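You operate a simulated robot arm through the tools that you are given. There is no shell and no other tool.

The job below is to be done with a simulated robot arm. You get a single attempt, and the scene is never put back.

Task
Blow the docked mould dry at 10, then 20, then 30 psi.
Fine: turn the pressure knob back to 0.

It is judged by the outcome, as a careful person would: the job done as asked, and still so three seconds after it is handed in. It fails if anything else is knocked over, pushed out of place, dropped, spilled or broken.

Robot
A 7-joint arm with a fingered hand, fixed in place. Base frame: the origin is on the floor under the middle of its stand, x ahead of it, y to its left, z up; the work surface is at about z = 860. Readings come in mm, degrees, newtons and seconds.
With the tool pointing down near the work surface it reaches from about 200 to 760 mm from the base axis. Its first joint turns from -166.0 to 166.0 degrees. Payload 4 kg.
Tool frame: the origin (TCP) lies between the finger pads and is the grasp point; the fingertips stand 28 mm ahead of it; z points along the fingers, y is the line along which they close. The gripper opens to 168 mm; its body begins 79 mm behind the TCP. The gripper is a hand of 4 fingers: y runs from the thumb to the fingers, the wrist lies at [0, 0, -249] in the tool frame, and closing takes about 1.5 s.
Orientation is that of the tool frame in the base frame, as a unit quaternion [w, x, y, z]. With the fingers straight down and closing along the base's y, the tool's x points along the base's -x, its y along +y and its z along -z.

Tools
- The arm moves only by the tool step_arm. Its argument "plan" is a list that holds one entry, the list of rows, each a list of 6 numbers: the shift along the base's x, y, z in units of 200 mm (1.0 is 200 mm), then the turn, a rotation vector about the base's x, y, z in units of 120 degrees (1.0 is 120 degrees). In form: [[[tx, ty, tz, rx, ry, rz], ...]]. A call has 1 to 20 rows; each row is the pose to reach, as a shift and turn from the pose commanded when the call began. "fingers" is the gripper command, from -1 (shut) to 1 (fully open), values between in proportion, set as the call begins (left out, the last holds). A call with a number of a shift or a turn outside -1 to 1 is refused whole. Rows are played at 5 a second. More than 50 mm and 8.6 degrees between two rows, or a gripper value outside its range, and nothing of the call is played. A pose out of reach is approached as far as the arm can. The call stops where the force on the tool passes 40 N (or 10 N more than at its start, if that is more) or the arm is blocked; 0.2 s more then pass. Each finger travels about 153 mm/s and halts on what it meets, pressing with about 30 N; the grip force reading is that of the motor and also rises with nothing between the fingers. The clock runs only during rows and for 0.2 s after the last one: add rows that repeat a pose to give the fingers time. It gives the time, the measured TCP pose, the force on the tool (base axes), the opening and the grip force at its end, in the units of the frame above (readings bear some noise), with the torque about the TCP (base axes, N m) and any sound that the robot's microphone picked up.
- Cameras (640 x 400 px; columns grow to the right, rows downward): "scene" is fixed at [223.4, -654.2, 1633.1]; the picture's right is [0.89, -0.46, 0.00], its down [-0.28, -0.56, -0.78] and it looks along [0.36, 0.70, -0.62] (base axes); focal length 368 px, centre (320, 200). "wrist" rides on the gripper at [60, -60, -110] in the tool frame; the picture's right is [0.71, 0.71, 0.00], its down [-0.56, 0.56, -0.61] and it looks along [-0.43, 0.43, 0.79] (tool axes); focal length 265 px, centre (320, 200). There is no depth. A picture from a camera that has moved, and an enlarged one, comes with that camera's place and axes in the base frame and with its lens. The place of the scene camera against the robot may be out by one fixed shift of up to 18 mm in any direction.
- camera(camera): a new picture of that camera. It takes no simulated time.
- raise_lower(by): slides the trunk up (or, below 0, down) by that many mm; the arm rides with it, the base frame stays. It gives what a move gives, with no picture.
- finger_targets(finger1, finger2, finger3, thumb_bend): sets how far each is bent, from 0 (flat) to 1 (curled in); at 0.3 the hand is open as for a grip, at 0.7 the pads meet at the TCP. One left out holds its place. A second passes; each finger stops where it meets its share of the squeeze, and holds until it gets a number again. A gripper value or a shape takes the hand back. It gives what a move gives, with no picture; readings hold the bend of each and the force on the fingers (four entries, about 0 where the hand has none), thumb and palm.
- set_grasp(shape): the hand has 4 fingers and takes this shape, open, in about a second: jaw (thumb against the fingers, like two jaws); tri (thumb and two fingers); tip (a fingertip pinch); poke (one finger out to press); point (the index stretched); flat (the hand flat); cup (the hand cupped); fist (a fist). The gripper value then closes the fingers along that shape, each until it touches; the sizes above hold for jaw. It gives what a move gives, with no picture.
- zoom(camera, box): a new picture of the part [left, top, right, bottom] of that camera's present view, enlarged. It takes no simulated time.
- close_job(): hands the job in; it is judged then, once.

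Places have to be worked out from the pictures, the camera data and where the tool is seen. Open the gripper and draw the arm clear of the work before you hand the job in, unless the task says otherwise.

The tools are called after ">>>" as name(argument=value, ...) on one line, values as JSON. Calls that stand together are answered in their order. step_arm: Moves the arm, as the interface text tells. Its arguments: {"type":"object","properties":{"plan":{"type":"array","items":{"type":"array","items":{"type":"array","items":{"type":"number"}}}},"fingers":{"type":"number"}},"required":["plan"]} The other tools are called the same way: raise_lower (by) moves the trunk up or down; set_grasp (shape) gives the hand a shape; finger_targets (finger1, finger2, finger3, thumb_bend) moves the fingers one by one; camera (camera) takes a picture; zoom (camera, box) takes an enlarged picture of a part of a camera's view; close_job () hands the job in.

At the start:

```text
time: 0.0
tcp_pos: [473.4, 47.2, 1134.5]
tcp_rot: [0.0, 0.0, 1.0, 0.0]
ft_force: [0.0, 0.3, 0.2]
moment: [0.01, -0.01, -0.02]
width: 167.8
grip_force: 0.0
shape: jaw
bend: [0.3, 0.3, 0.3, 0.3]
finger forces: [0.1, 0.1, 0.0, 0.1, 0.0, 0.0]
trunk travel left (down, up): [-525.0, 65.0]
```

scene: 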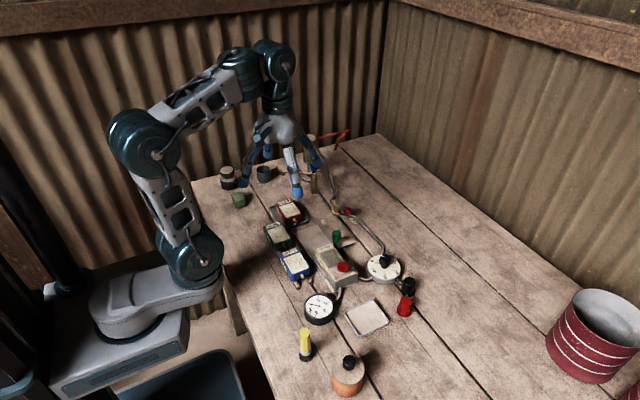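
wrist: 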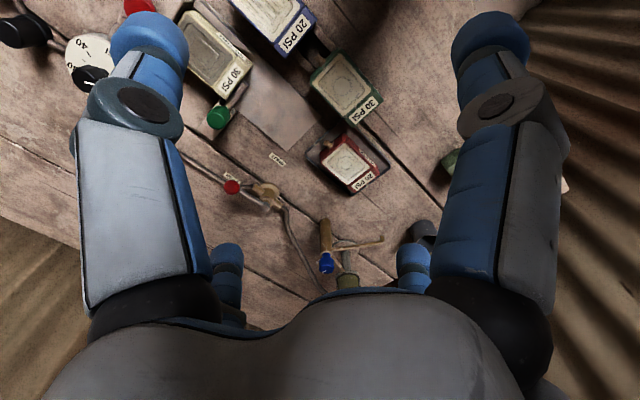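

I start by looking closely at the bench to understand the objects: moulds, pressure knob, gauge, dock, valves.

>>> zoom(camera="scene", box=[240, 180, 440, 305])

>>> zoom(camera="scene", box=[270, 240, 430, 340])

>>> zoom(camera="scene", box=[200, 110, 380, 222])

>>> zoom(camera="wrist", box=[0, 0, 320, 200])

>>> zoom(camera="wrist", box=[180, 100, 420, 300])

```text
3.20 times, centred on (340, 242) of scene
camera zoom: at [223.4, -654.2, 1633.1], right [0.89, -0.46, 0.0], down [-0.28, -0.56, -0.78], along [0.36, 0.7, -0.62], focal length 1178 px, centre (256, 64)
```

zoom: 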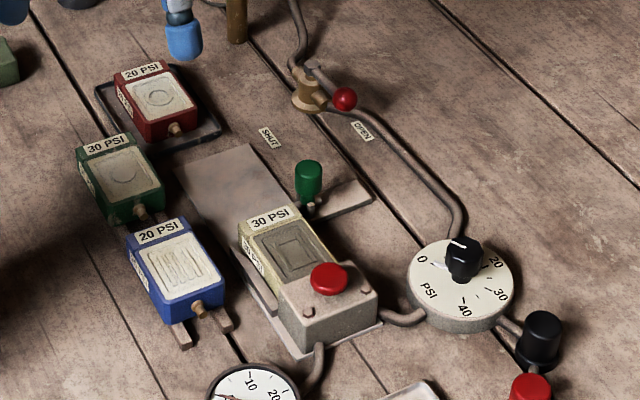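

```text
4.00 times, centred on (350, 290) of scene
camera zoom: at [223.4, -654.2, 1633.1], right [0.89, -0.46, 0.0], down [-0.28, -0.56, -0.78], along [0.36, 0.7, -0.62], focal length 1472 px, centre (200, -160)
```

zoom: 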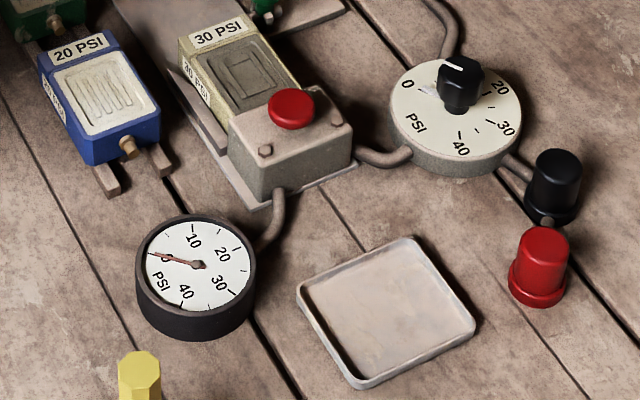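

```text
3.56 times, centred on (290, 166) of scene
camera zoom: at [223.4, -654.2, 1633.1], right [0.89, -0.46, 0.0], down [-0.28, -0.56, -0.78], along [0.36, 0.7, -0.62], focal length 1309 px, centre (427, 321)
```

zoom: 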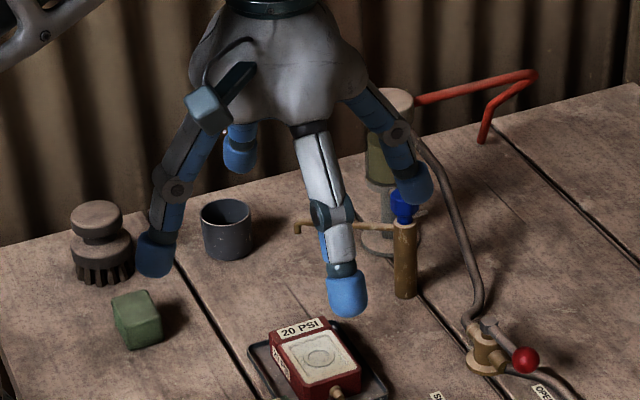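

```text
2.00 times, centred on (160, 100) of wrist
camera zoom: at [412.7, -13.0, 1243.0], right [-0.71, 0.71, 0.0], down [0.56, 0.56, 0.61], along [0.43, 0.43, -0.79], focal length 531 px, centre (640, 400)
```

zoom: 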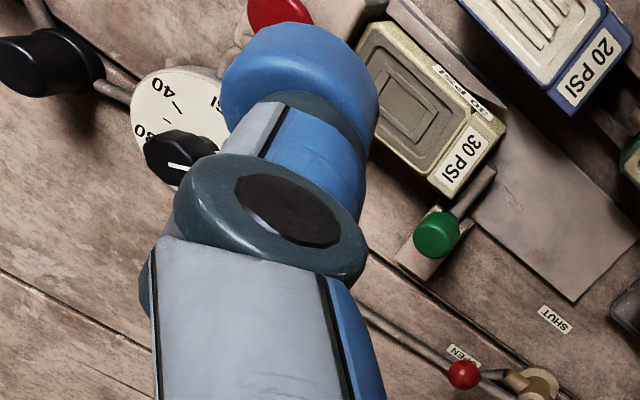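

```text
2.00 times, centred on (300, 200) of wrist
camera zoom: at [412.7, -13.0, 1243.0], right [-0.71, 0.71, 0.0], down [0.56, 0.56, 0.61], along [0.43, 0.43, -0.79], focal length 531 px, centre (360, 200)
```

zoom: 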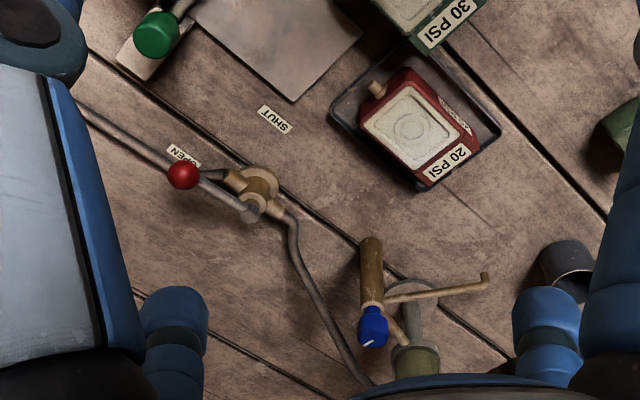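

The valve lever, dial, blow button and gauge need a closer look before I touch anything.

>>> zoom(camera="scene", box=[360, 240, 424, 280])

>>> zoom(camera="scene", box=[310, 235, 374, 275])

>>> zoom(camera="scene", box=[300, 280, 364, 320])

>>> zoom(camera="scene", box=[310, 195, 374, 235])

>>> zoom(camera="scene", box=[384, 270, 448, 310])

>>> zoom(camera="scene", box=[300, 225, 364, 265])

```text
10.00 times, centred on (392, 260) of scene
camera zoom: at [223.4, -654.2, 1633.1], right [0.89, -0.46, 0.0], down [-0.28, -0.56, -0.78], along [0.36, 0.7, -0.62], focal length 3681 px, centre (-400, -400)
```

zoom: 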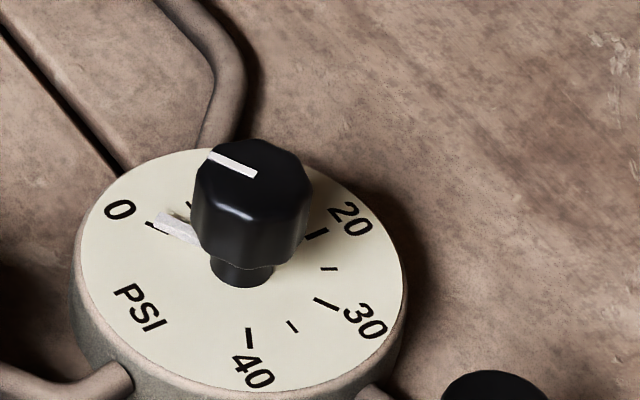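

```text
10.00 times, centred on (342, 255) of scene
camera zoom: at [223.4, -654.2, 1633.1], right [0.89, -0.46, 0.0], down [-0.28, -0.56, -0.78], along [0.36, 0.7, -0.62], focal length 3681 px, centre (100, -350)
```

zoom: 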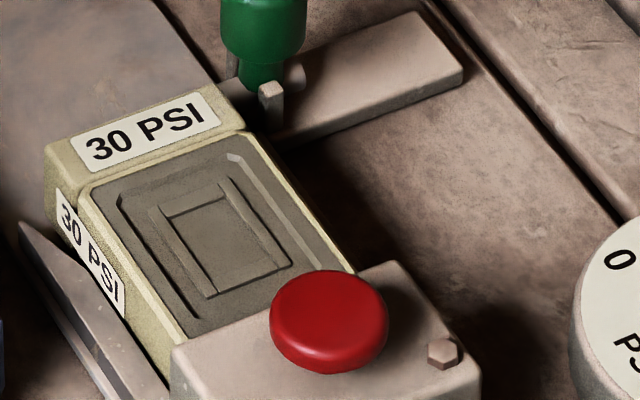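

```text
10.00 times, centred on (332, 300) of scene
camera zoom: at [223.4, -654.2, 1633.1], right [0.89, -0.46, 0.0], down [-0.28, -0.56, -0.78], along [0.36, 0.7, -0.62], focal length 3681 px, centre (200, -800)
```

zoom: 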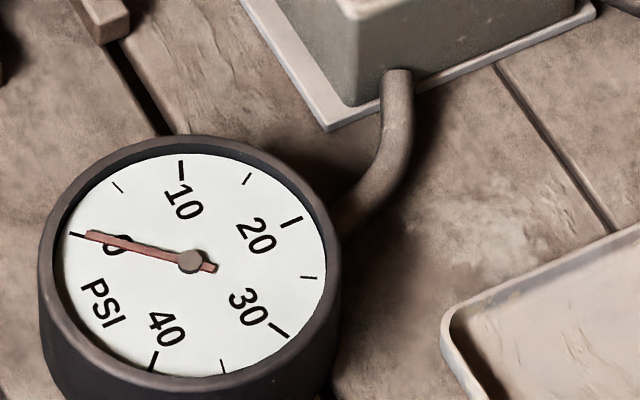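

```text
10.00 times, centred on (342, 215) of scene
camera zoom: at [223.4, -654.2, 1633.1], right [0.89, -0.46, 0.0], down [-0.28, -0.56, -0.78], along [0.36, 0.7, -0.62], focal length 3681 px, centre (100, 50)
```

zoom: 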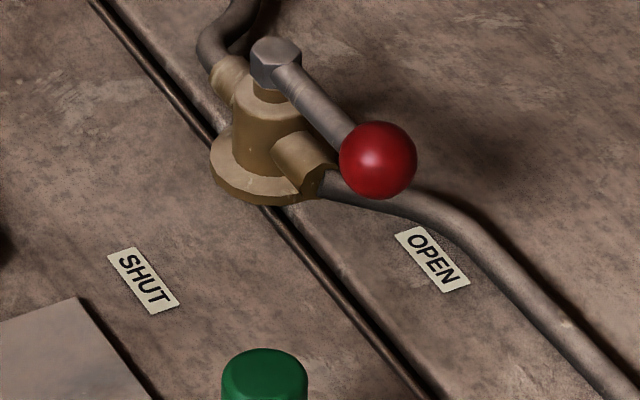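

```text
10.00 times, centred on (416, 290) of scene
camera zoom: at [223.4, -654.2, 1633.1], right [0.89, -0.46, 0.0], down [-0.28, -0.56, -0.78], along [0.36, 0.7, -0.62], focal length 3681 px, centre (-640, -700)
```

zoom: 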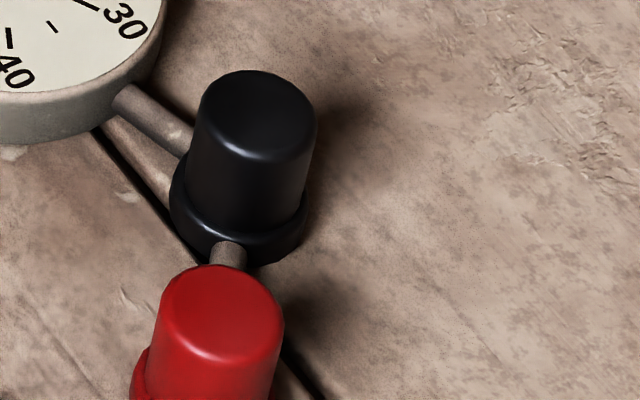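

```text
10.00 times, centred on (332, 245) of scene
camera zoom: at [223.4, -654.2, 1633.1], right [0.89, -0.46, 0.0], down [-0.28, -0.56, -0.78], along [0.36, 0.7, -0.62], focal length 3681 px, centre (200, -250)
```

zoom: 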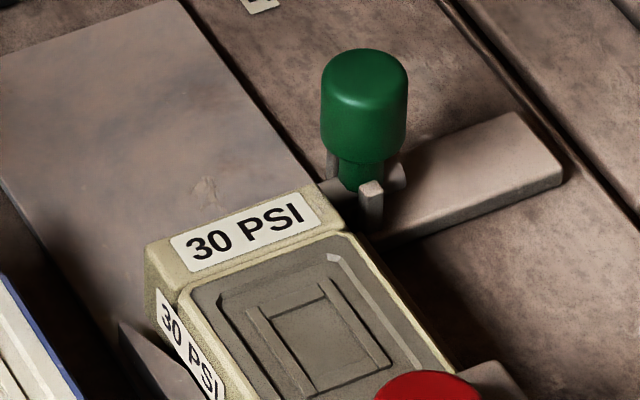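

The knob mark points to 0, the shut-off lever is on OPEN, and the docked mould is marked 30 PSI and looks dark, so wet. Next I try the pinch shapes in free air to see how the hand looks.

>>> set_grasp(shape="tip")

>>> camera(camera="wrist")

>>> zoom(camera="scene", box=[200, 80, 392, 200])

```text
time: 0.9
tcp_pos: [473.1, 47.1, 1133.2]
tcp_rot: [0.0, -0.001, 1.0, 0.0]
ft_force: [0.3, 0.0, -0.5]
moment: [-0.01, -0.02, -0.04]
width: 167.9
grip_force: 0.2
shape: tip
bend: [0.11, 0.3, 0.11, 0.3]
finger forces: [0.1, 0.1, 0.0, 0.0, 0.0, 0.0]
trunk travel left (down, up): [-525.0, 65.0]
```

```text
taken
camera wrist: at [412.8, -13.0, 1243.0], right [-0.71, 0.71, 0.0], down [0.56, 0.56, 0.61], along [0.43, 0.43, -0.79], focal length 265 px, centre (320, 200)
```

wrist: 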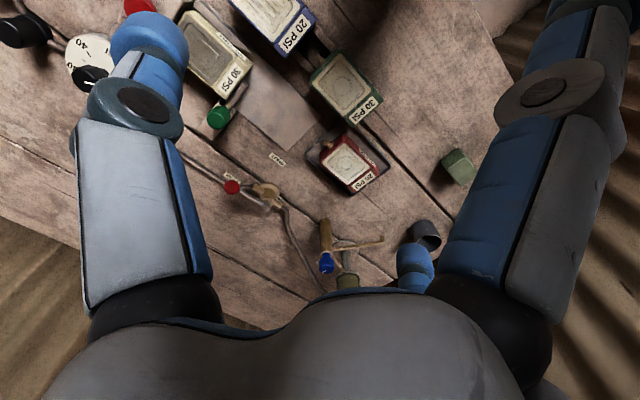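

```text
3.33 times, centred on (296, 140) of scene
camera zoom: at [223.4, -654.2, 1633.1], right [0.89, -0.46, 0.0], down [-0.28, -0.56, -0.78], along [0.36, 0.7, -0.62], focal length 1227 px, centre (400, 400)
```

zoom: 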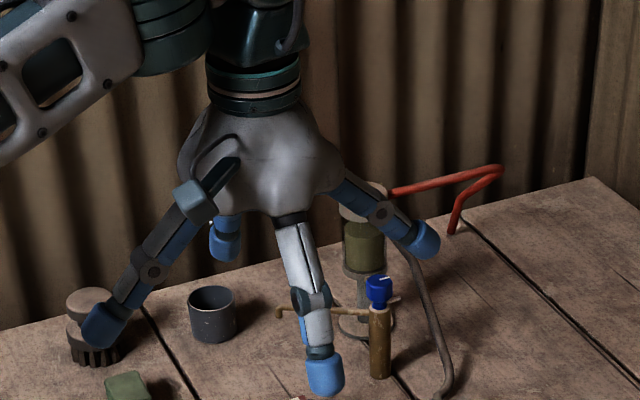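

In the tip shape the side fingers stick out far, which risks hitting the blow button. I go back to jaw, half close it and see how compact it is.

>>> set_grasp(shape="jaw")

>>> step_arm(plan=[[[0, 0, 0, 0, 0, 0], [0, 0, 0, 0, 0, 0], [0, 0, 0, 0, 0, 0], [0, 0, 0, 0, 0, 0], [0, 0, 0, 0, 0, 0], [0, 0, 0, 0, 0, 0]]], fingers=-0.35)

>>> camera(camera="wrist")

>>> zoom(camera="scene", box=[200, 80, 392, 200])

```text
time: 1.8
tcp_pos: [472.3, 48.9, 1134.4]
tcp_rot: [0.001, 0.001, 1.0, 0.0]
ft_force: [-0.8, -0.1, 0.8]
moment: [0.0, 0.0, -0.01]
width: 167.9
grip_force: 0.0
shape: jaw
bend: [0.3, 0.3, 0.3, 0.3]
finger forces: [0.1, 0.1, 0.0, 0.0, 0.0, 0.0]
trunk travel left (down, up): [-525.0, 65.0]
```

```text
time: 3.2
tcp_pos: [471.9, 46.8, 1133.3]
tcp_rot: [0.0, 0.001, 1.0, 0.001]
ft_force: [-0.1, 0.8, 0.8]
moment: [0.02, 0.0, -0.01]
width: 54.8
grip_force: 0.0
shape: jaw
bend: [0.79, 0.79, 0.79, 0.44]
finger forces: [0.0, 0.0, 0.0, 0.0, 0.0, 0.0]
trunk travel left (down, up): [-525.0, 65.0]
```

```text
taken
camera wrist: at [412.8, -13.0, 1243.0], right [-0.71, 0.71, 0.0], down [0.56, 0.56, 0.61], along [0.43, 0.43, -0.79], focal length 265 px, centre (320, 200)
```

wrist: 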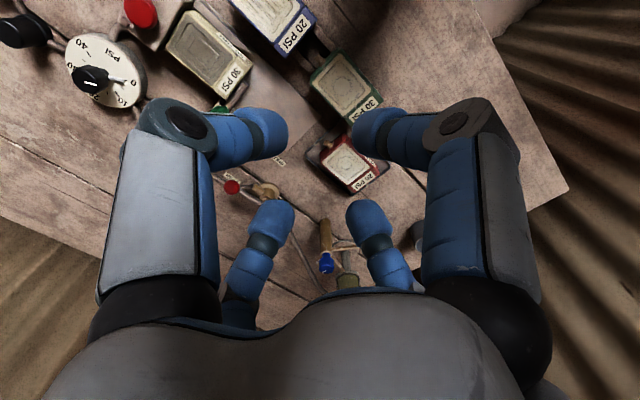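

```text
3.33 times, centred on (296, 140) of scene
camera zoom: at [223.4, -654.2, 1633.1], right [0.89, -0.46, 0.0], down [-0.28, -0.56, -0.78], along [0.36, 0.7, -0.62], focal length 1227 px, centre (400, 400)
```

zoom: 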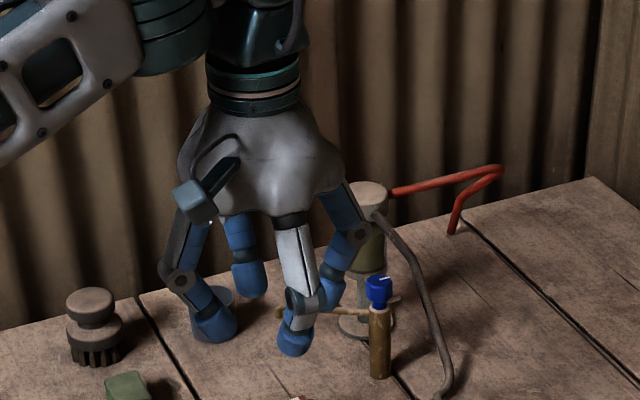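

The half-closed jaw is compact and round, good for the knob and the button. I move over to above the regulator at a safe height to locate things from the wrist camera.

>>> step_arm(plan=[[[0.1, -0.12, 0, 0, 0, 0], [0.25, -0.25, 0, 0, 0, 0], [0.4, -0.4, 0, 0, 0, 0], [0.55, -0.55, 0, 0, 0, 0], [0.7, -0.7, 0, 0, 0, 0], [0.85, -0.85, 0, 0, 0, 0], [0.95, -0.98, 0, 0, 0, 0], [0.95, -0.98, 0, 0, 0, 0]]])

>>> camera(camera="wrist")

>>> camera(camera="scene")

```text
time: 5.0
tcp_pos: [641.5, -141.1, 1132.2]
tcp_rot: [0.001, 0.0, 1.0, 0.0]
ft_force: [-0.3, 0.2, -0.1]
moment: [-0.01, -0.03, 0.05]
width: 54.7
grip_force: 0.0
shape: jaw
bend: [0.79, 0.79, 0.79, 0.44]
finger forces: [0.0, 0.0, 0.0, 0.0, 0.0, 0.0]
out of reach, approached as far as the arm can: row 7, 8
trunk travel left (down, up): [-525.0, 65.0]
```

```text
taken
camera wrist: at [581.7, -201.4, 1242.0], right [-0.71, 0.71, 0.0], down [0.56, 0.56, 0.61], along [0.43, 0.43, -0.79], focal length 265 px, centre (320, 200)
```

wrist: 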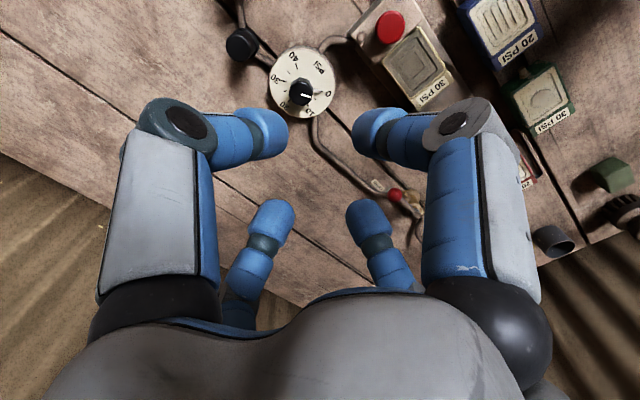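

```text
taken
```

scene: 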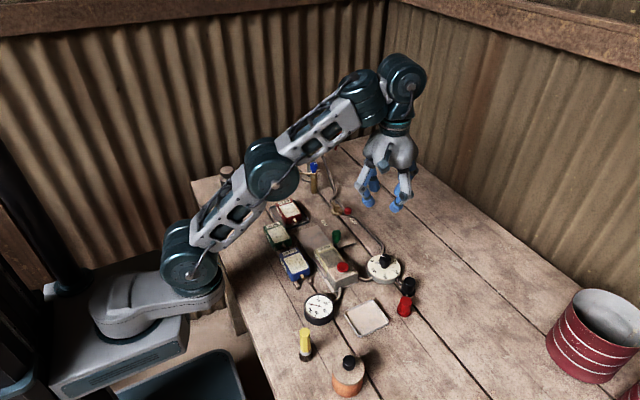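

The knob is seen clearly; I zoom on it, the dial and the blow head from here to fix their positions with the wrist camera.

>>> zoom(camera="wrist", box=[256, 40, 352, 100])

>>> zoom(camera="wrist", box=[256, 70, 352, 130])

>>> zoom(camera="wrist", box=[340, 0, 500, 100])

```text
6.67 times, centred on (304, 70) of wrist
camera zoom: at [581.7, -201.4, 1242.0], right [-0.71, 0.71, 0.0], down [0.56, 0.56, 0.61], along [0.43, 0.43, -0.79], focal length 1769 px, centre (427, 1067)
```

zoom: 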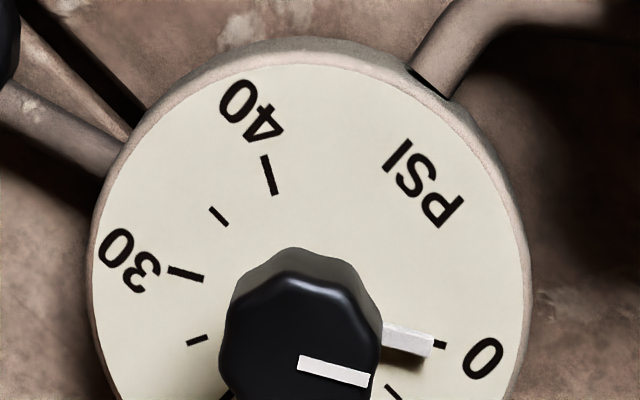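

```text
6.67 times, centred on (304, 100) of wrist
camera zoom: at [581.7, -201.4, 1242.0], right [-0.71, 0.71, 0.0], down [0.56, 0.56, 0.61], along [0.43, 0.43, -0.79], focal length 1769 px, centre (427, 867)
```

zoom: 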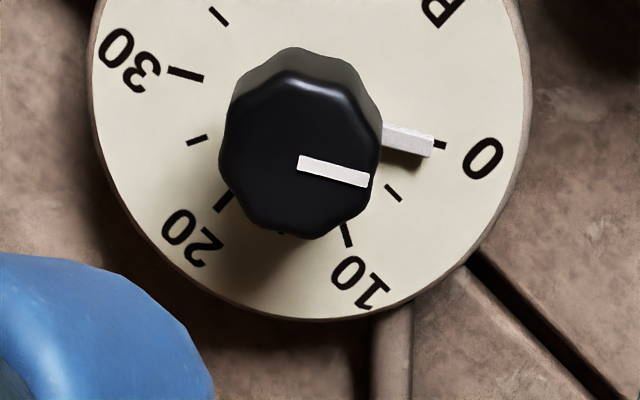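

```text
4.00 times, centred on (420, 50) of wrist
camera zoom: at [581.7, -201.4, 1242.0], right [-0.71, 0.71, 0.0], down [0.56, 0.56, 0.61], along [0.43, 0.43, -0.79], focal length 1062 px, centre (-80, 800)
```

zoom: 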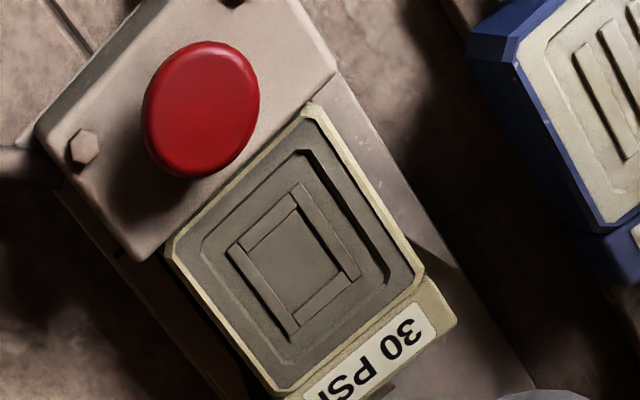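

The ticks fit a circle centred near (663, -152) with 60° per 10 psi, 0 at +120° and 40 at -120°, and the knob mark is on 0. I descend to about z = 1000 over the knob to triangulate the heights.

>>> step_arm(plan=[[[0, 0, -0.15, 0, 0, 0], [0, 0, -0.3, 0, 0, 0], [0, 0, -0.45, 0, 0, 0], [0, 0, -0.6, 0, 0, 0], [0, 0, -0.6, 0, 0, 0]]])

>>> camera(camera="wrist")

>>> camera(camera="scene")

```text
time: 6.2
tcp_pos: [642.1, -140.4, 1012.1]
tcp_rot: [0.0, -0.001, 1.0, 0.001]
ft_force: [-0.4, -0.5, 0.3]
moment: [-0.03, 0.01, -0.04]
width: 55.0
grip_force: 0.0
shape: jaw
bend: [0.79, 0.79, 0.79, 0.44]
finger forces: [0.0, 0.0, 0.0, 0.0, 0.1, 0.0]
trunk travel left (down, up): [-525.0, 65.0]
```

```text
taken
camera wrist: at [582.2, -200.8, 1121.9], right [-0.71, 0.71, 0.0], down [0.56, 0.56, 0.61], along [0.44, 0.43, -0.79], focal length 265 px, centre (320, 200)
```

wrist: 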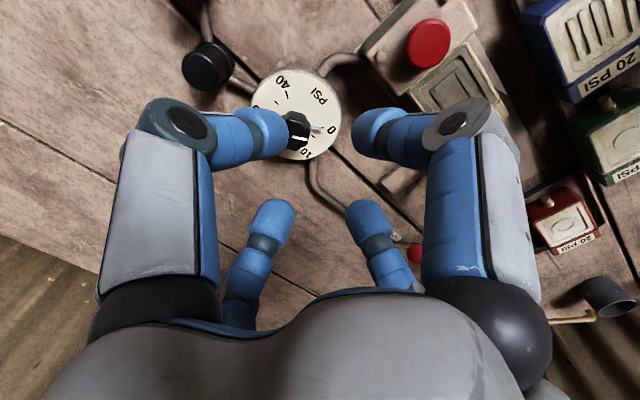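

```text
taken
```

scene: 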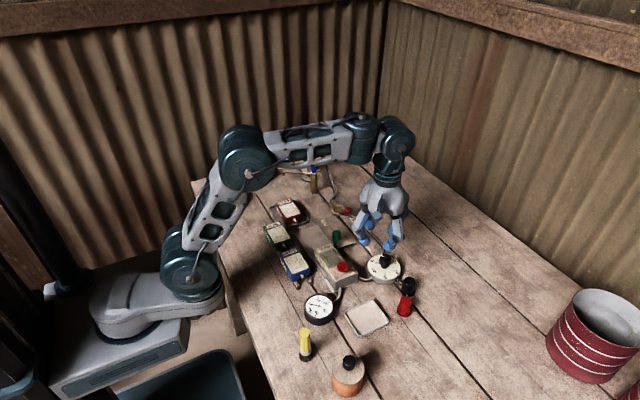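

I zoom on the knob and button from this lower viewpoint.

>>> zoom(camera="wrist", box=[240, 60, 368, 140])

>>> zoom(camera="wrist", box=[350, 0, 510, 100])

>>> zoom(camera="wrist", box=[240, 90, 400, 190])

>>> zoom(camera="scene", box=[300, 180, 428, 260])

```text
5.00 times, centred on (304, 100) of wrist
camera zoom: at [582.2, -200.8, 1121.9], right [-0.71, 0.71, 0.0], down [0.56, 0.56, 0.61], along [0.44, 0.43, -0.79], focal length 1327 px, centre (400, 700)
```

zoom: 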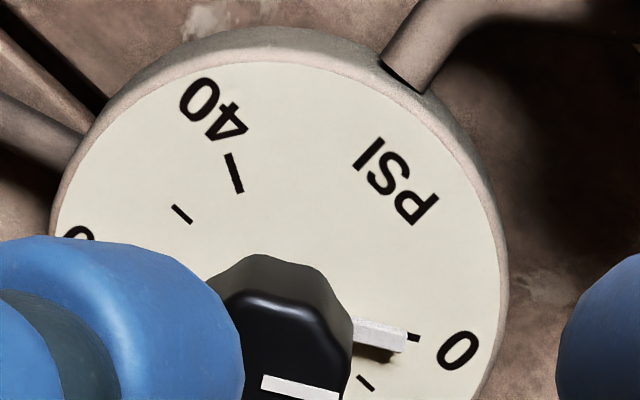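

```text
4.00 times, centred on (430, 50) of wrist
camera zoom: at [582.2, -200.8, 1121.9], right [-0.71, 0.71, 0.0], down [0.56, 0.56, 0.61], along [0.44, 0.43, -0.79], focal length 1062 px, centre (-120, 800)
```

zoom: 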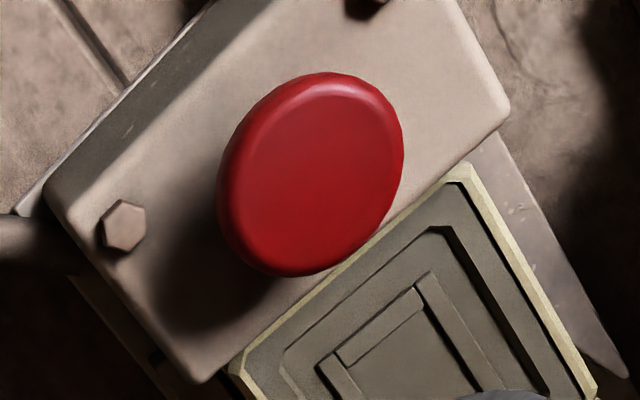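

```text
4.00 times, centred on (320, 140) of wrist
camera zoom: at [582.2, -200.8, 1121.9], right [-0.71, 0.71, 0.0], down [0.56, 0.56, 0.61], along [0.44, 0.43, -0.79], focal length 1062 px, centre (320, 440)
```

zoom: 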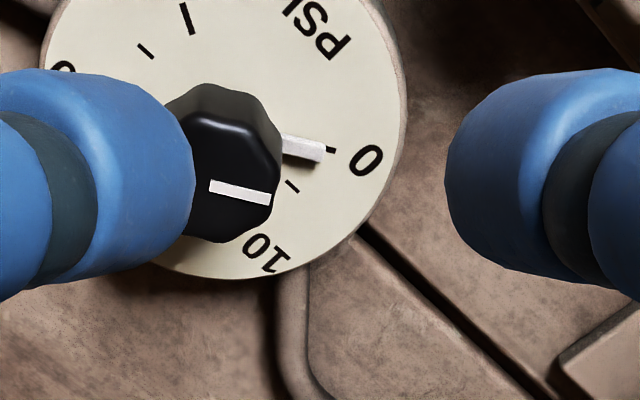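

```text
5.00 times, centred on (364, 220) of scene
camera zoom: at [223.4, -654.2, 1633.1], right [0.89, -0.46, 0.0], down [-0.28, -0.56, -0.78], along [0.36, 0.7, -0.62], focal length 1841 px, centre (100, 100)
```

zoom: 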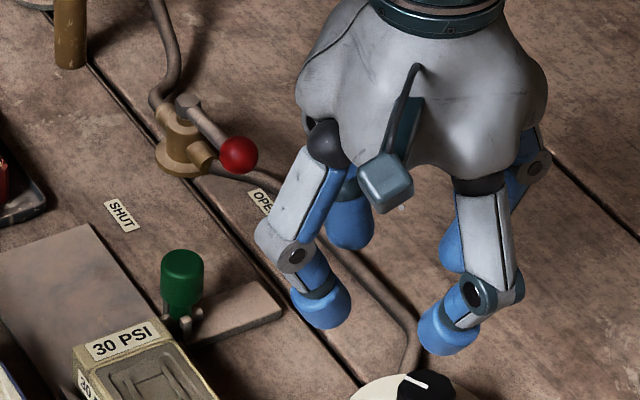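

Triangulation gives: knob axis about (664.5, -150.6), its top z ≈ 917, dial face z ≈ 880; button centre about (550, -132) with top z ≈ 918. I centre over the knob and yaw the hand +75° so the pointer fin sits between fingers.

>>> step_arm(plan=[[[0.02, -0.01, 0, 0, 0, 0.0694], [0.04, -0.02, 0, 0, 0, 0.1389], [0.06, -0.03, 0, 0, 0, 0.2083], [0.08, -0.035, 0, 0, 0, 0.2778], [0.1, -0.04, 0, 0, 0, 0.3472], [0.112, -0.05, 0, 0, 0, 0.4167], [0.112, -0.05, 0, 0, 0, 0.4861], [0.112, -0.05, 0, 0, 0, 0.5556], [0.112, -0.05, 0, 0, 0, 0.625], [0.112, -0.05, 0, 0, 0, 0.625]]])

>>> camera(camera="wrist")

>>> zoom(camera="scene", box=[300, 180, 460, 280])

```text
time: 8.4
tcp_pos: [665.9, -150.2, 1013.4]
tcp_rot: [0.0, -0.609, 0.793, 0.0]
ft_force: [-0.6, -0.1, 0.0]
moment: [0.0, 0.0, 0.02]
width: 54.8
grip_force: 0.1
shape: jaw
bend: [0.79, 0.79, 0.79, 0.44]
finger forces: [0.1, 0.0, 0.1, 0.1, 0.0, 0.0]
trunk travel left (down, up): [-525.0, 65.0]
```

```text
taken
camera wrist: at [707.8, -223.7, 1122.4], right [-0.87, -0.5, 0.0], down [-0.4, 0.68, 0.61], along [-0.31, 0.53, -0.79], focal length 265 px, centre (320, 200)
```

wrist: 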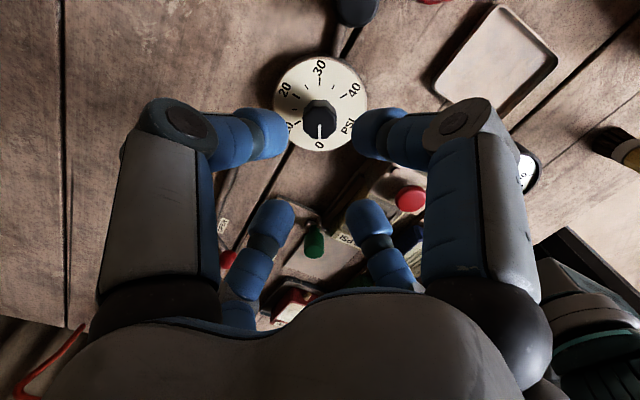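

```text
4.00 times, centred on (380, 230) of scene
camera zoom: at [223.4, -654.2, 1633.1], right [0.89, -0.46, 0.0], down [-0.28, -0.56, -0.78], along [0.36, 0.7, -0.62], focal length 1472 px, centre (80, 80)
```

zoom: 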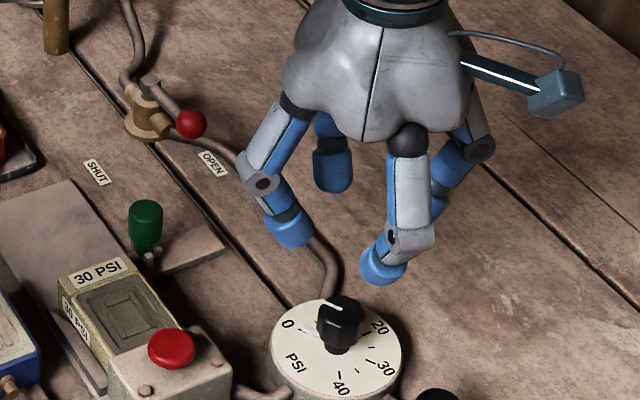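

Yaw of +75° is reachable and the knob lies near the tool axis. I zoom to check the centring before descending.

>>> zoom(camera="wrist", box=[256, 70, 384, 150])

```text
5.00 times, centred on (320, 110) of wrist
camera zoom: at [707.8, -223.7, 1122.4], right [-0.87, -0.5, 0.0], down [-0.4, 0.68, 0.61], along [-0.31, 0.53, -0.79], focal length 1327 px, centre (320, 650)
```

zoom: 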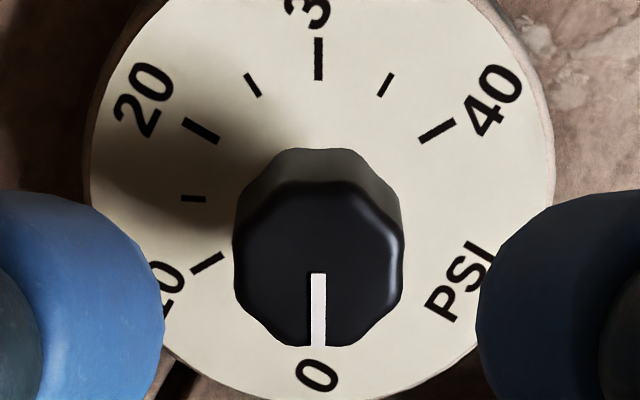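

The knob is centred within about 1–2 mm. I lower so the fingertips reach around z = 891, below the knob's shoulder but above the dial and its pointer fin.

>>> step_arm(plan=[[[0, -0.002, -0.15, 0, 0, 0], [0, -0.002, -0.3, 0, 0, 0], [0, -0.002, -0.4, 0, 0, 0], [0, -0.002, -0.465, 0, 0, 0], [0, -0.002, -0.465, 0, 0, 0]]])

>>> camera(camera="wrist")

>>> zoom(camera="scene", box=[320, 210, 448, 290])

```text
time: 9.6
tcp_pos: [664.7, -151.1, 919.7]
tcp_rot: [0.0, -0.609, 0.793, -0.001]
ft_force: [0.0, -0.3, 0.2]
moment: [0.0, -0.02, 0.01]
width: 55.2
grip_force: 0.1
shape: jaw
bend: [0.79, 0.79, 0.79, 0.44]
finger forces: [0.0, 0.0, 0.0, 0.1, 0.0, 0.0]
trunk travel left (down, up): [-525.0, 65.0]
```

```text
taken
camera wrist: at [707.2, -225.2, 1029.3], right [-0.87, -0.5, 0.0], down [-0.39, 0.68, 0.61], along [-0.31, 0.53, -0.79], focal length 265 px, centre (320, 200)
```

wrist: 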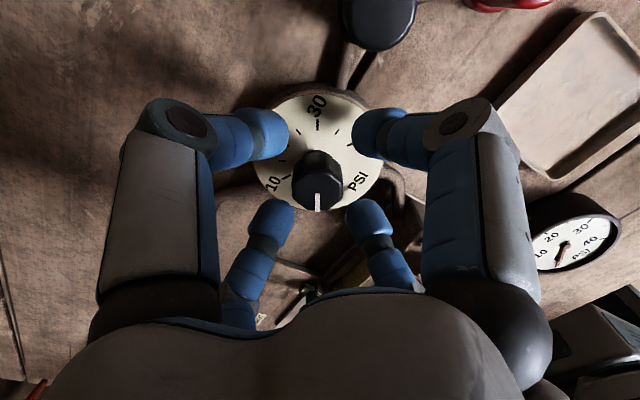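

```text
5.00 times, centred on (384, 250) of scene
camera zoom: at [223.4, -654.2, 1633.1], right [0.89, -0.46, 0.0], down [-0.28, -0.56, -0.78], along [0.36, 0.7, -0.62], focal length 1841 px, centre (0, -50)
```

zoom: 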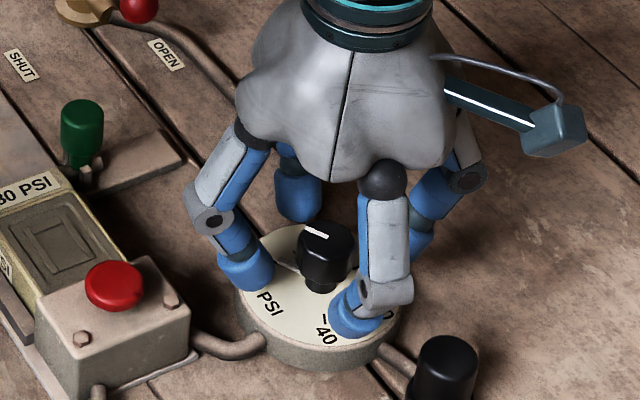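

The four fingertips ring the knob body with a little clearance above the dial. I close the fingers onto it.

>>> step_arm(plan=[[[0, 0, 0, 0, 0, 0], [0, 0, 0, 0, 0, 0], [0, 0, 0, 0, 0, 0], [0, 0, 0, 0, 0, 0], [0, 0, 0, 0, 0, 0], [0, 0, 0, 0, 0, 0]]], fingers=-0.85)

>>> zoom(camera="wrist", box=[224, 80, 416, 200])

>>> zoom(camera="scene", box=[320, 210, 448, 290])

```text
time: 11.0
tcp_pos: [663.7, -151.1, 919.2]
tcp_rot: [-0.001, -0.609, 0.793, 0.0]
ft_force: [-0.6, 0.3, -4.7]
moment: [0.0, 0.02, 0.04]
width: 23.9
grip_force: 30.6
shape: jaw
bend: [0.75, 0.75, 0.76, 0.57]
finger forces: [26.7, 26.7, 26.7, 0.0, 26.5, 0.0]
trunk travel left (down, up): [-525.0, 65.0]
```

```text
3.33 times, centred on (320, 140) of wrist
camera zoom: at [707.4, -225.2, 1028.9], right [-0.87, -0.5, 0.0], down [-0.39, 0.68, 0.62], along [-0.31, 0.53, -0.79], focal length 885 px, centre (320, 400)
```

zoom: 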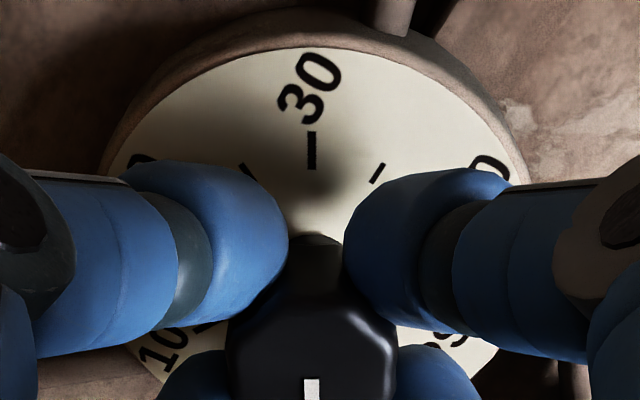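

```text
5.00 times, centred on (384, 250) of scene
camera zoom: at [223.4, -654.2, 1633.1], right [0.89, -0.46, 0.0], down [-0.28, -0.56, -0.78], along [0.36, 0.7, -0.62], focal length 1841 px, centre (0, -50)
```

zoom: 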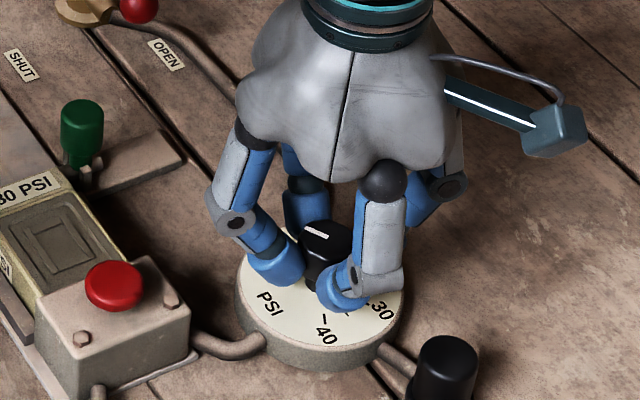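

All four fingers hold the knob evenly (~27 N each). I turn clockwise 60°, which should take it from 0 to 10 psi.

>>> step_arm(plan=[[[0, 0, 0, 0, 0, -0.0417], [0, 0, 0, 0, 0, -0.0833], [0, 0, 0, 0, 0, -0.125], [0, 0, 0, 0, 0, -0.1667], [0, 0, 0, 0, 0, -0.2083], [0, 0, 0, 0, 0, -0.25], [0, 0, 0, 0, 0, -0.2917], [0, 0, 0, 0, 0, -0.3333], [0, 0, 0, 0, 0, -0.375], [0, 0, 0, 0, 0, -0.4167], [0, 0, 0, 0, 0, -0.4583], [0, 0, 0, 0, 0, -0.5], [0, 0, 0, 0, 0, -0.5]]])

>>> camera(camera="wrist")

>>> zoom(camera="scene", box=[300, 230, 428, 310])

```text
time: 13.8
tcp_pos: [663.4, -149.3, 918.5]
tcp_rot: [0.0, -0.131, 0.991, 0.0]
ft_force: [-8.0, 5.5, -7.0]
moment: [0.13, 0.16, 0.04]
width: 23.7
grip_force: 30.0
shape: jaw
bend: [0.75, 0.75, 0.76, 0.57]
finger forces: [28.3, 28.3, 26.3, 0.0, 26.0, 0.1]
trunk travel left (down, up): [-525.0, 65.0]
```

```text
taken
camera wrist: at [622.0, -223.8, 1029.1], right [-0.87, 0.5, 0.0], down [0.4, 0.68, 0.61], along [0.31, 0.53, -0.79], focal length 265 px, centre (320, 200)
```

wrist: 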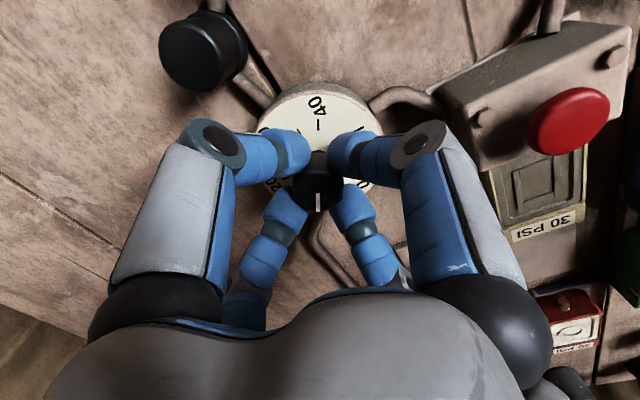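

```text
5.00 times, centred on (364, 270) of scene
camera zoom: at [223.4, -654.2, 1633.1], right [0.89, -0.46, 0.0], down [-0.28, -0.56, -0.78], along [0.36, 0.7, -0.62], focal length 1841 px, centre (100, -150)
```

zoom: 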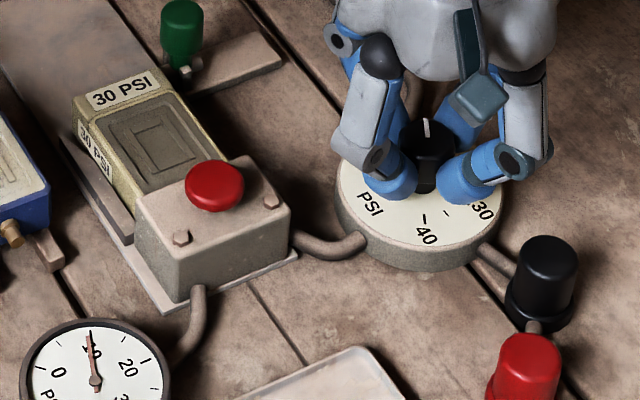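

The knob turned with the hand and the gauge needle rose to about 10. I check the gauge closely.

>>> zoom(camera="scene", box=[300, 285, 348, 315])

>>> zoom(camera="wrist", box=[256, 80, 384, 230])

```text
13.33 times, centred on (324, 300) of scene
camera zoom: at [223.4, -654.2, 1633.1], right [0.89, -0.46, 0.0], down [-0.28, -0.56, -0.78], along [0.36, 0.7, -0.62], focal length 4908 px, centre (267, -1133)
```

zoom: 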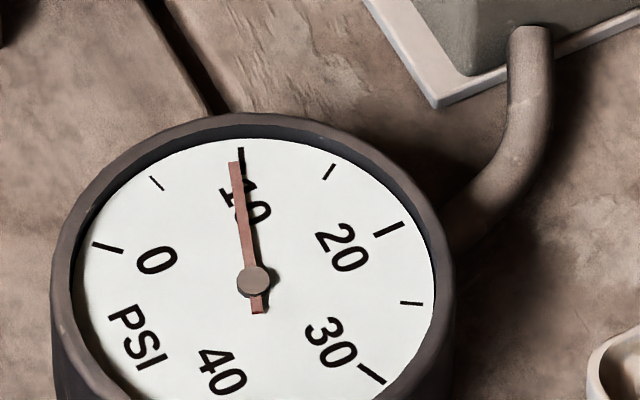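

```text
2.67 times, centred on (320, 155) of wrist
camera zoom: at [622.0, -223.8, 1029.1], right [-0.87, 0.5, 0.0], down [0.4, 0.68, 0.61], along [0.31, 0.53, -0.79], focal length 708 px, centre (320, 320)
```

zoom: 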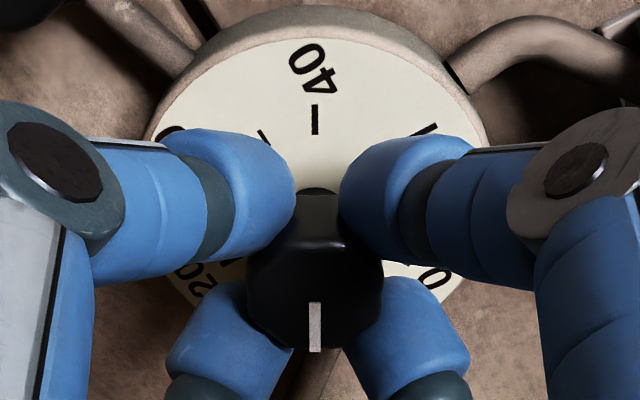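

The gauge reads 10 within a fraction of a psi. I open the fingers, then check nothing turned back and lift clear.

>>> step_arm(plan=[[[0, 0, 0, 0, 0, 0], [0, 0, 0, 0, 0, 0], [0, 0, 0, 0, 0, 0], [0, 0, 0, 0, 0, 0], [0, 0, 0.1, 0, 0, 0], [0, 0, 0.3, 0, 0, 0], [0, 0, 0.45, 0, 0, 0], [0, 0, 0.45, 0, 0, 0]]], fingers=-0.3)

>>> zoom(camera="scene", box=[300, 285, 348, 315])

>>> zoom(camera="wrist", box=[256, 70, 384, 150])

```text
time: 15.6
tcp_pos: [665.5, -149.8, 1010.5]
tcp_rot: [0.0, -0.13, 0.992, 0.0]
ft_force: [0.8, -0.3, -0.4]
moment: [0.0, 0.0, 0.0]
width: 58.8
grip_force: 0.1
shape: jaw
bend: [0.79, 0.79, 0.79, 0.43]
finger forces: [0.0, 0.0, 0.0, 0.0, 0.0, 0.1]
trunk travel left (down, up): [-525.0, 65.0]
```

```text
13.33 times, centred on (324, 300) of scene
camera zoom: at [223.4, -654.2, 1633.1], right [0.89, -0.46, 0.0], down [-0.28, -0.56, -0.78], along [0.36, 0.7, -0.62], focal length 4908 px, centre (267, -1133)
```

zoom: 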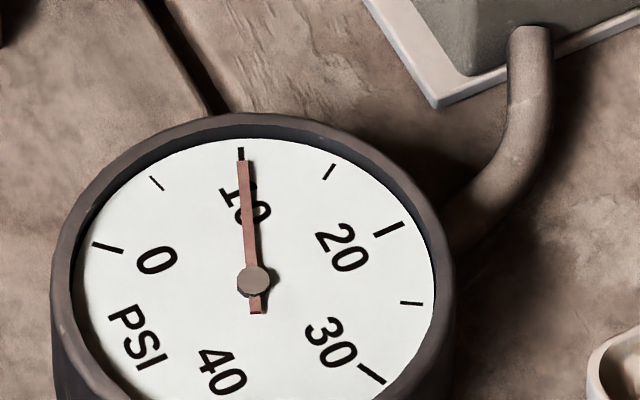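

```text
5.00 times, centred on (320, 110) of wrist
camera zoom: at [623.0, -224.5, 1119.2], right [-0.87, 0.5, 0.0], down [0.39, 0.68, 0.61], along [0.31, 0.53, -0.79], focal length 1327 px, centre (320, 650)
```

zoom: 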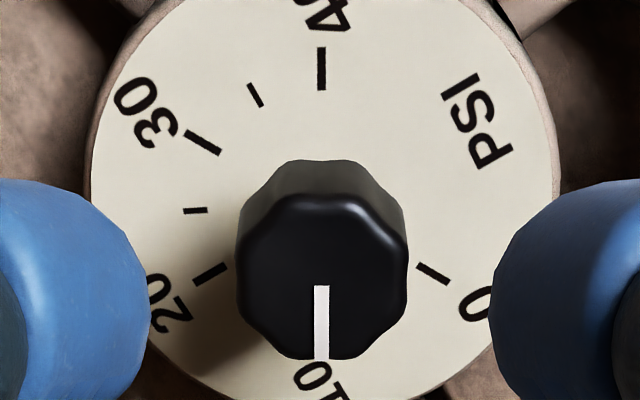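

The needle sits exactly on 10 now. I move over to above the blow button with the fingers closing to a point for pressing.

>>> step_arm(plan=[[[-0.15, 0.02, 0, 0, 0, 0], [-0.3, 0.05, 0, 0, 0, 0], [-0.45, 0.08, 0, 0, 0, 0], [-0.577, 0.095, 0, 0, 0, 0], [-0.577, 0.095, 0, 0, 0, 0], [-0.577, 0.095, 0, 0, 0, 0], [-0.577, 0.095, 0, 0, 0, 0], [-0.577, 0.095, 0, 0, 0, 0]]], fingers=-1)

>>> camera(camera="wrist")

>>> zoom(camera="scene", box=[270, 190, 430, 290])

```text
time: 17.4
tcp_pos: [548.6, -131.3, 1008.2]
tcp_rot: [-0.001, -0.131, 0.991, 0.0]
ft_force: [-0.1, -0.2, -0.5]
moment: [0.02, 0.0, 0.0]
width: 0.0
grip_force: 29.6
shape: jaw
bend: [0.7, 0.7, 0.7, 0.7]
finger forces: [0.1, 0.0, 0.0, 0.0, 0.1, 0.0]
trunk travel left (down, up): [-525.0, 65.0]
```

```text
taken
camera wrist: at [507.2, -206.3, 1118.6], right [-0.87, 0.5, 0.0], down [0.39, 0.68, 0.61], along [0.31, 0.53, -0.79], focal length 265 px, centre (320, 200)
```

wrist: 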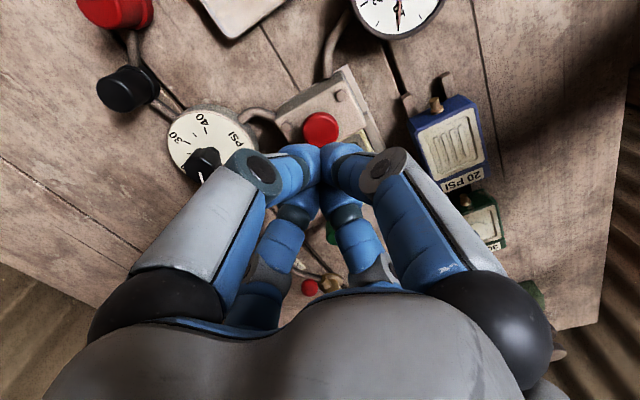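

```text
4.00 times, centred on (350, 240) of scene
camera zoom: at [223.4, -654.2, 1633.1], right [0.89, -0.46, 0.0], down [-0.28, -0.56, -0.78], along [0.36, 0.7, -0.62], focal length 1472 px, centre (200, 40)
```

zoom: 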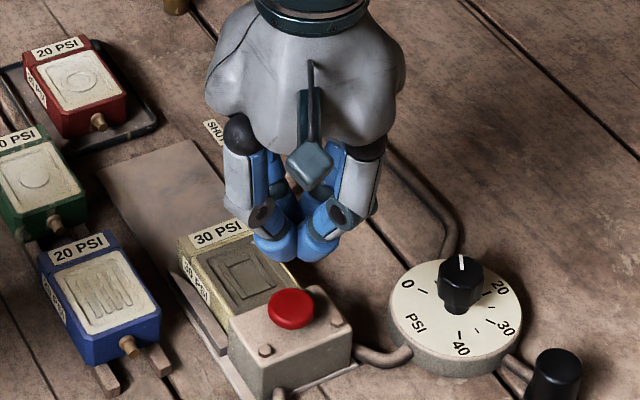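

The button is on the tool axis. I descend to just above it, then creep down in 2 mm steps watching the force.

>>> step_arm(plan=[[[0, 0, -0.15, 0, 0, 0], [0, 0, -0.28, 0, 0, 0], [0, 0, -0.29, 0, 0, 0], [0, 0, -0.3, 0, 0, 0], [0, 0, -0.31, 0, 0, 0], [0, 0, -0.32, 0, 0, 0], [0, 0, -0.325, 0, 0, 0]]])

>>> zoom(camera="scene", box=[290, 210, 386, 320])

```text
time: 19.0
tcp_pos: [548.9, -131.6, 944.0]
tcp_rot: [0.001, -0.13, 0.992, 0.0]
ft_force: [1.1, -2.0, 8.8]
moment: [-0.03, 0.0, 0.03]
width: 0.0
grip_force: 29.9
shape: jaw
bend: [0.7, 0.7, 0.7, 0.7]
finger forces: [0.0, 0.0, 0.0, 0.1, 0.0, 0.0]
trunk travel left (down, up): [-525.0, 65.0]
heard: click
```

```text
3.64 times, centred on (338, 265) of scene
camera zoom: at [223.4, -654.2, 1633.1], right [0.89, -0.46, 0.0], down [-0.28, -0.56, -0.78], along [0.36, 0.7, -0.62], focal length 1339 px, centre (254, -36)
```

zoom: 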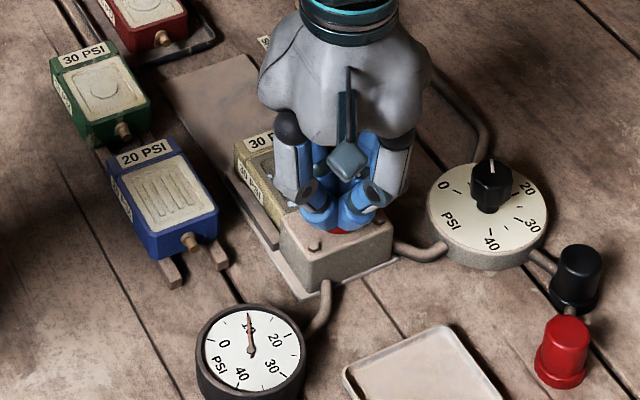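

A click was heard with 8.8 N on the tool: the button is down. I hold it to listen for air.

>>> step_arm(plan=[[[0, 0, 0, 0, 0, 0], [0, 0, 0, 0, 0, 0], [0, 0, 0, 0, 0, 0], [0, 0, 0, 0, 0, 0], [0, 0, 0, 0, 0, 0]]])

>>> zoom(camera="scene", box=[290, 210, 386, 320])

>>> camera(camera="wrist")

```text
time: 20.2
tcp_pos: [548.3, -131.0, 944.7]
tcp_rot: [0.001, -0.13, 0.991, 0.0]
ft_force: [3.0, -1.1, 9.9]
moment: [-0.08, -0.13, -0.02]
width: 0.2
grip_force: 30.2
shape: jaw
bend: [0.7, 0.7, 0.7, 0.7]
finger forces: [0.0, 0.0, 0.1, 0.0, 0.0, 0.1]
trunk travel left (down, up): [-525.0, 65.0]
```

```text
3.64 times, centred on (338, 265) of scene
camera zoom: at [223.4, -654.2, 1633.1], right [0.89, -0.46, 0.0], down [-0.28, -0.56, -0.78], along [0.36, 0.7, -0.62], focal length 1339 px, centre (254, -36)
```

zoom: 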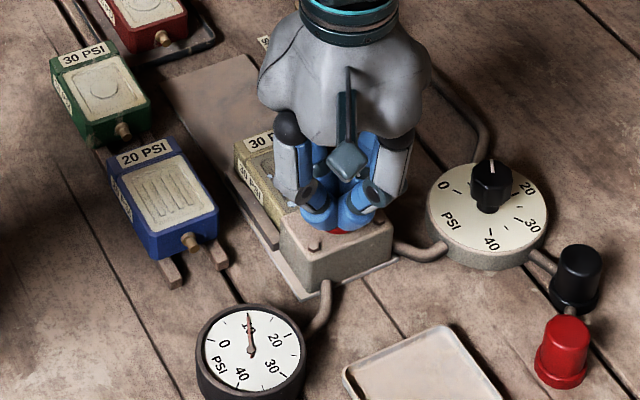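

```text
taken
camera wrist: at [506.3, -205.8, 1054.2], right [-0.87, 0.5, 0.0], down [0.39, 0.68, 0.61], along [0.31, 0.53, -0.79], focal length 265 px, centre (320, 200)
```

wrist: 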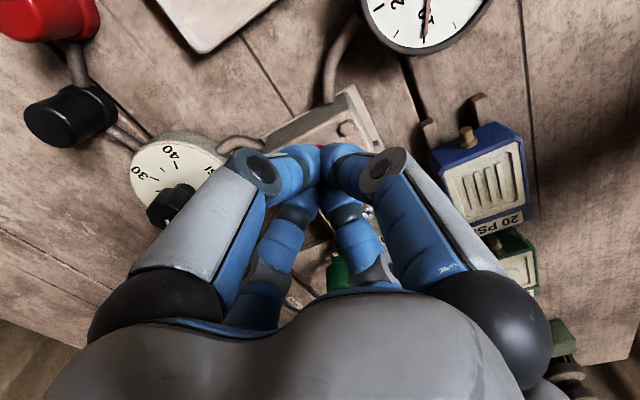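

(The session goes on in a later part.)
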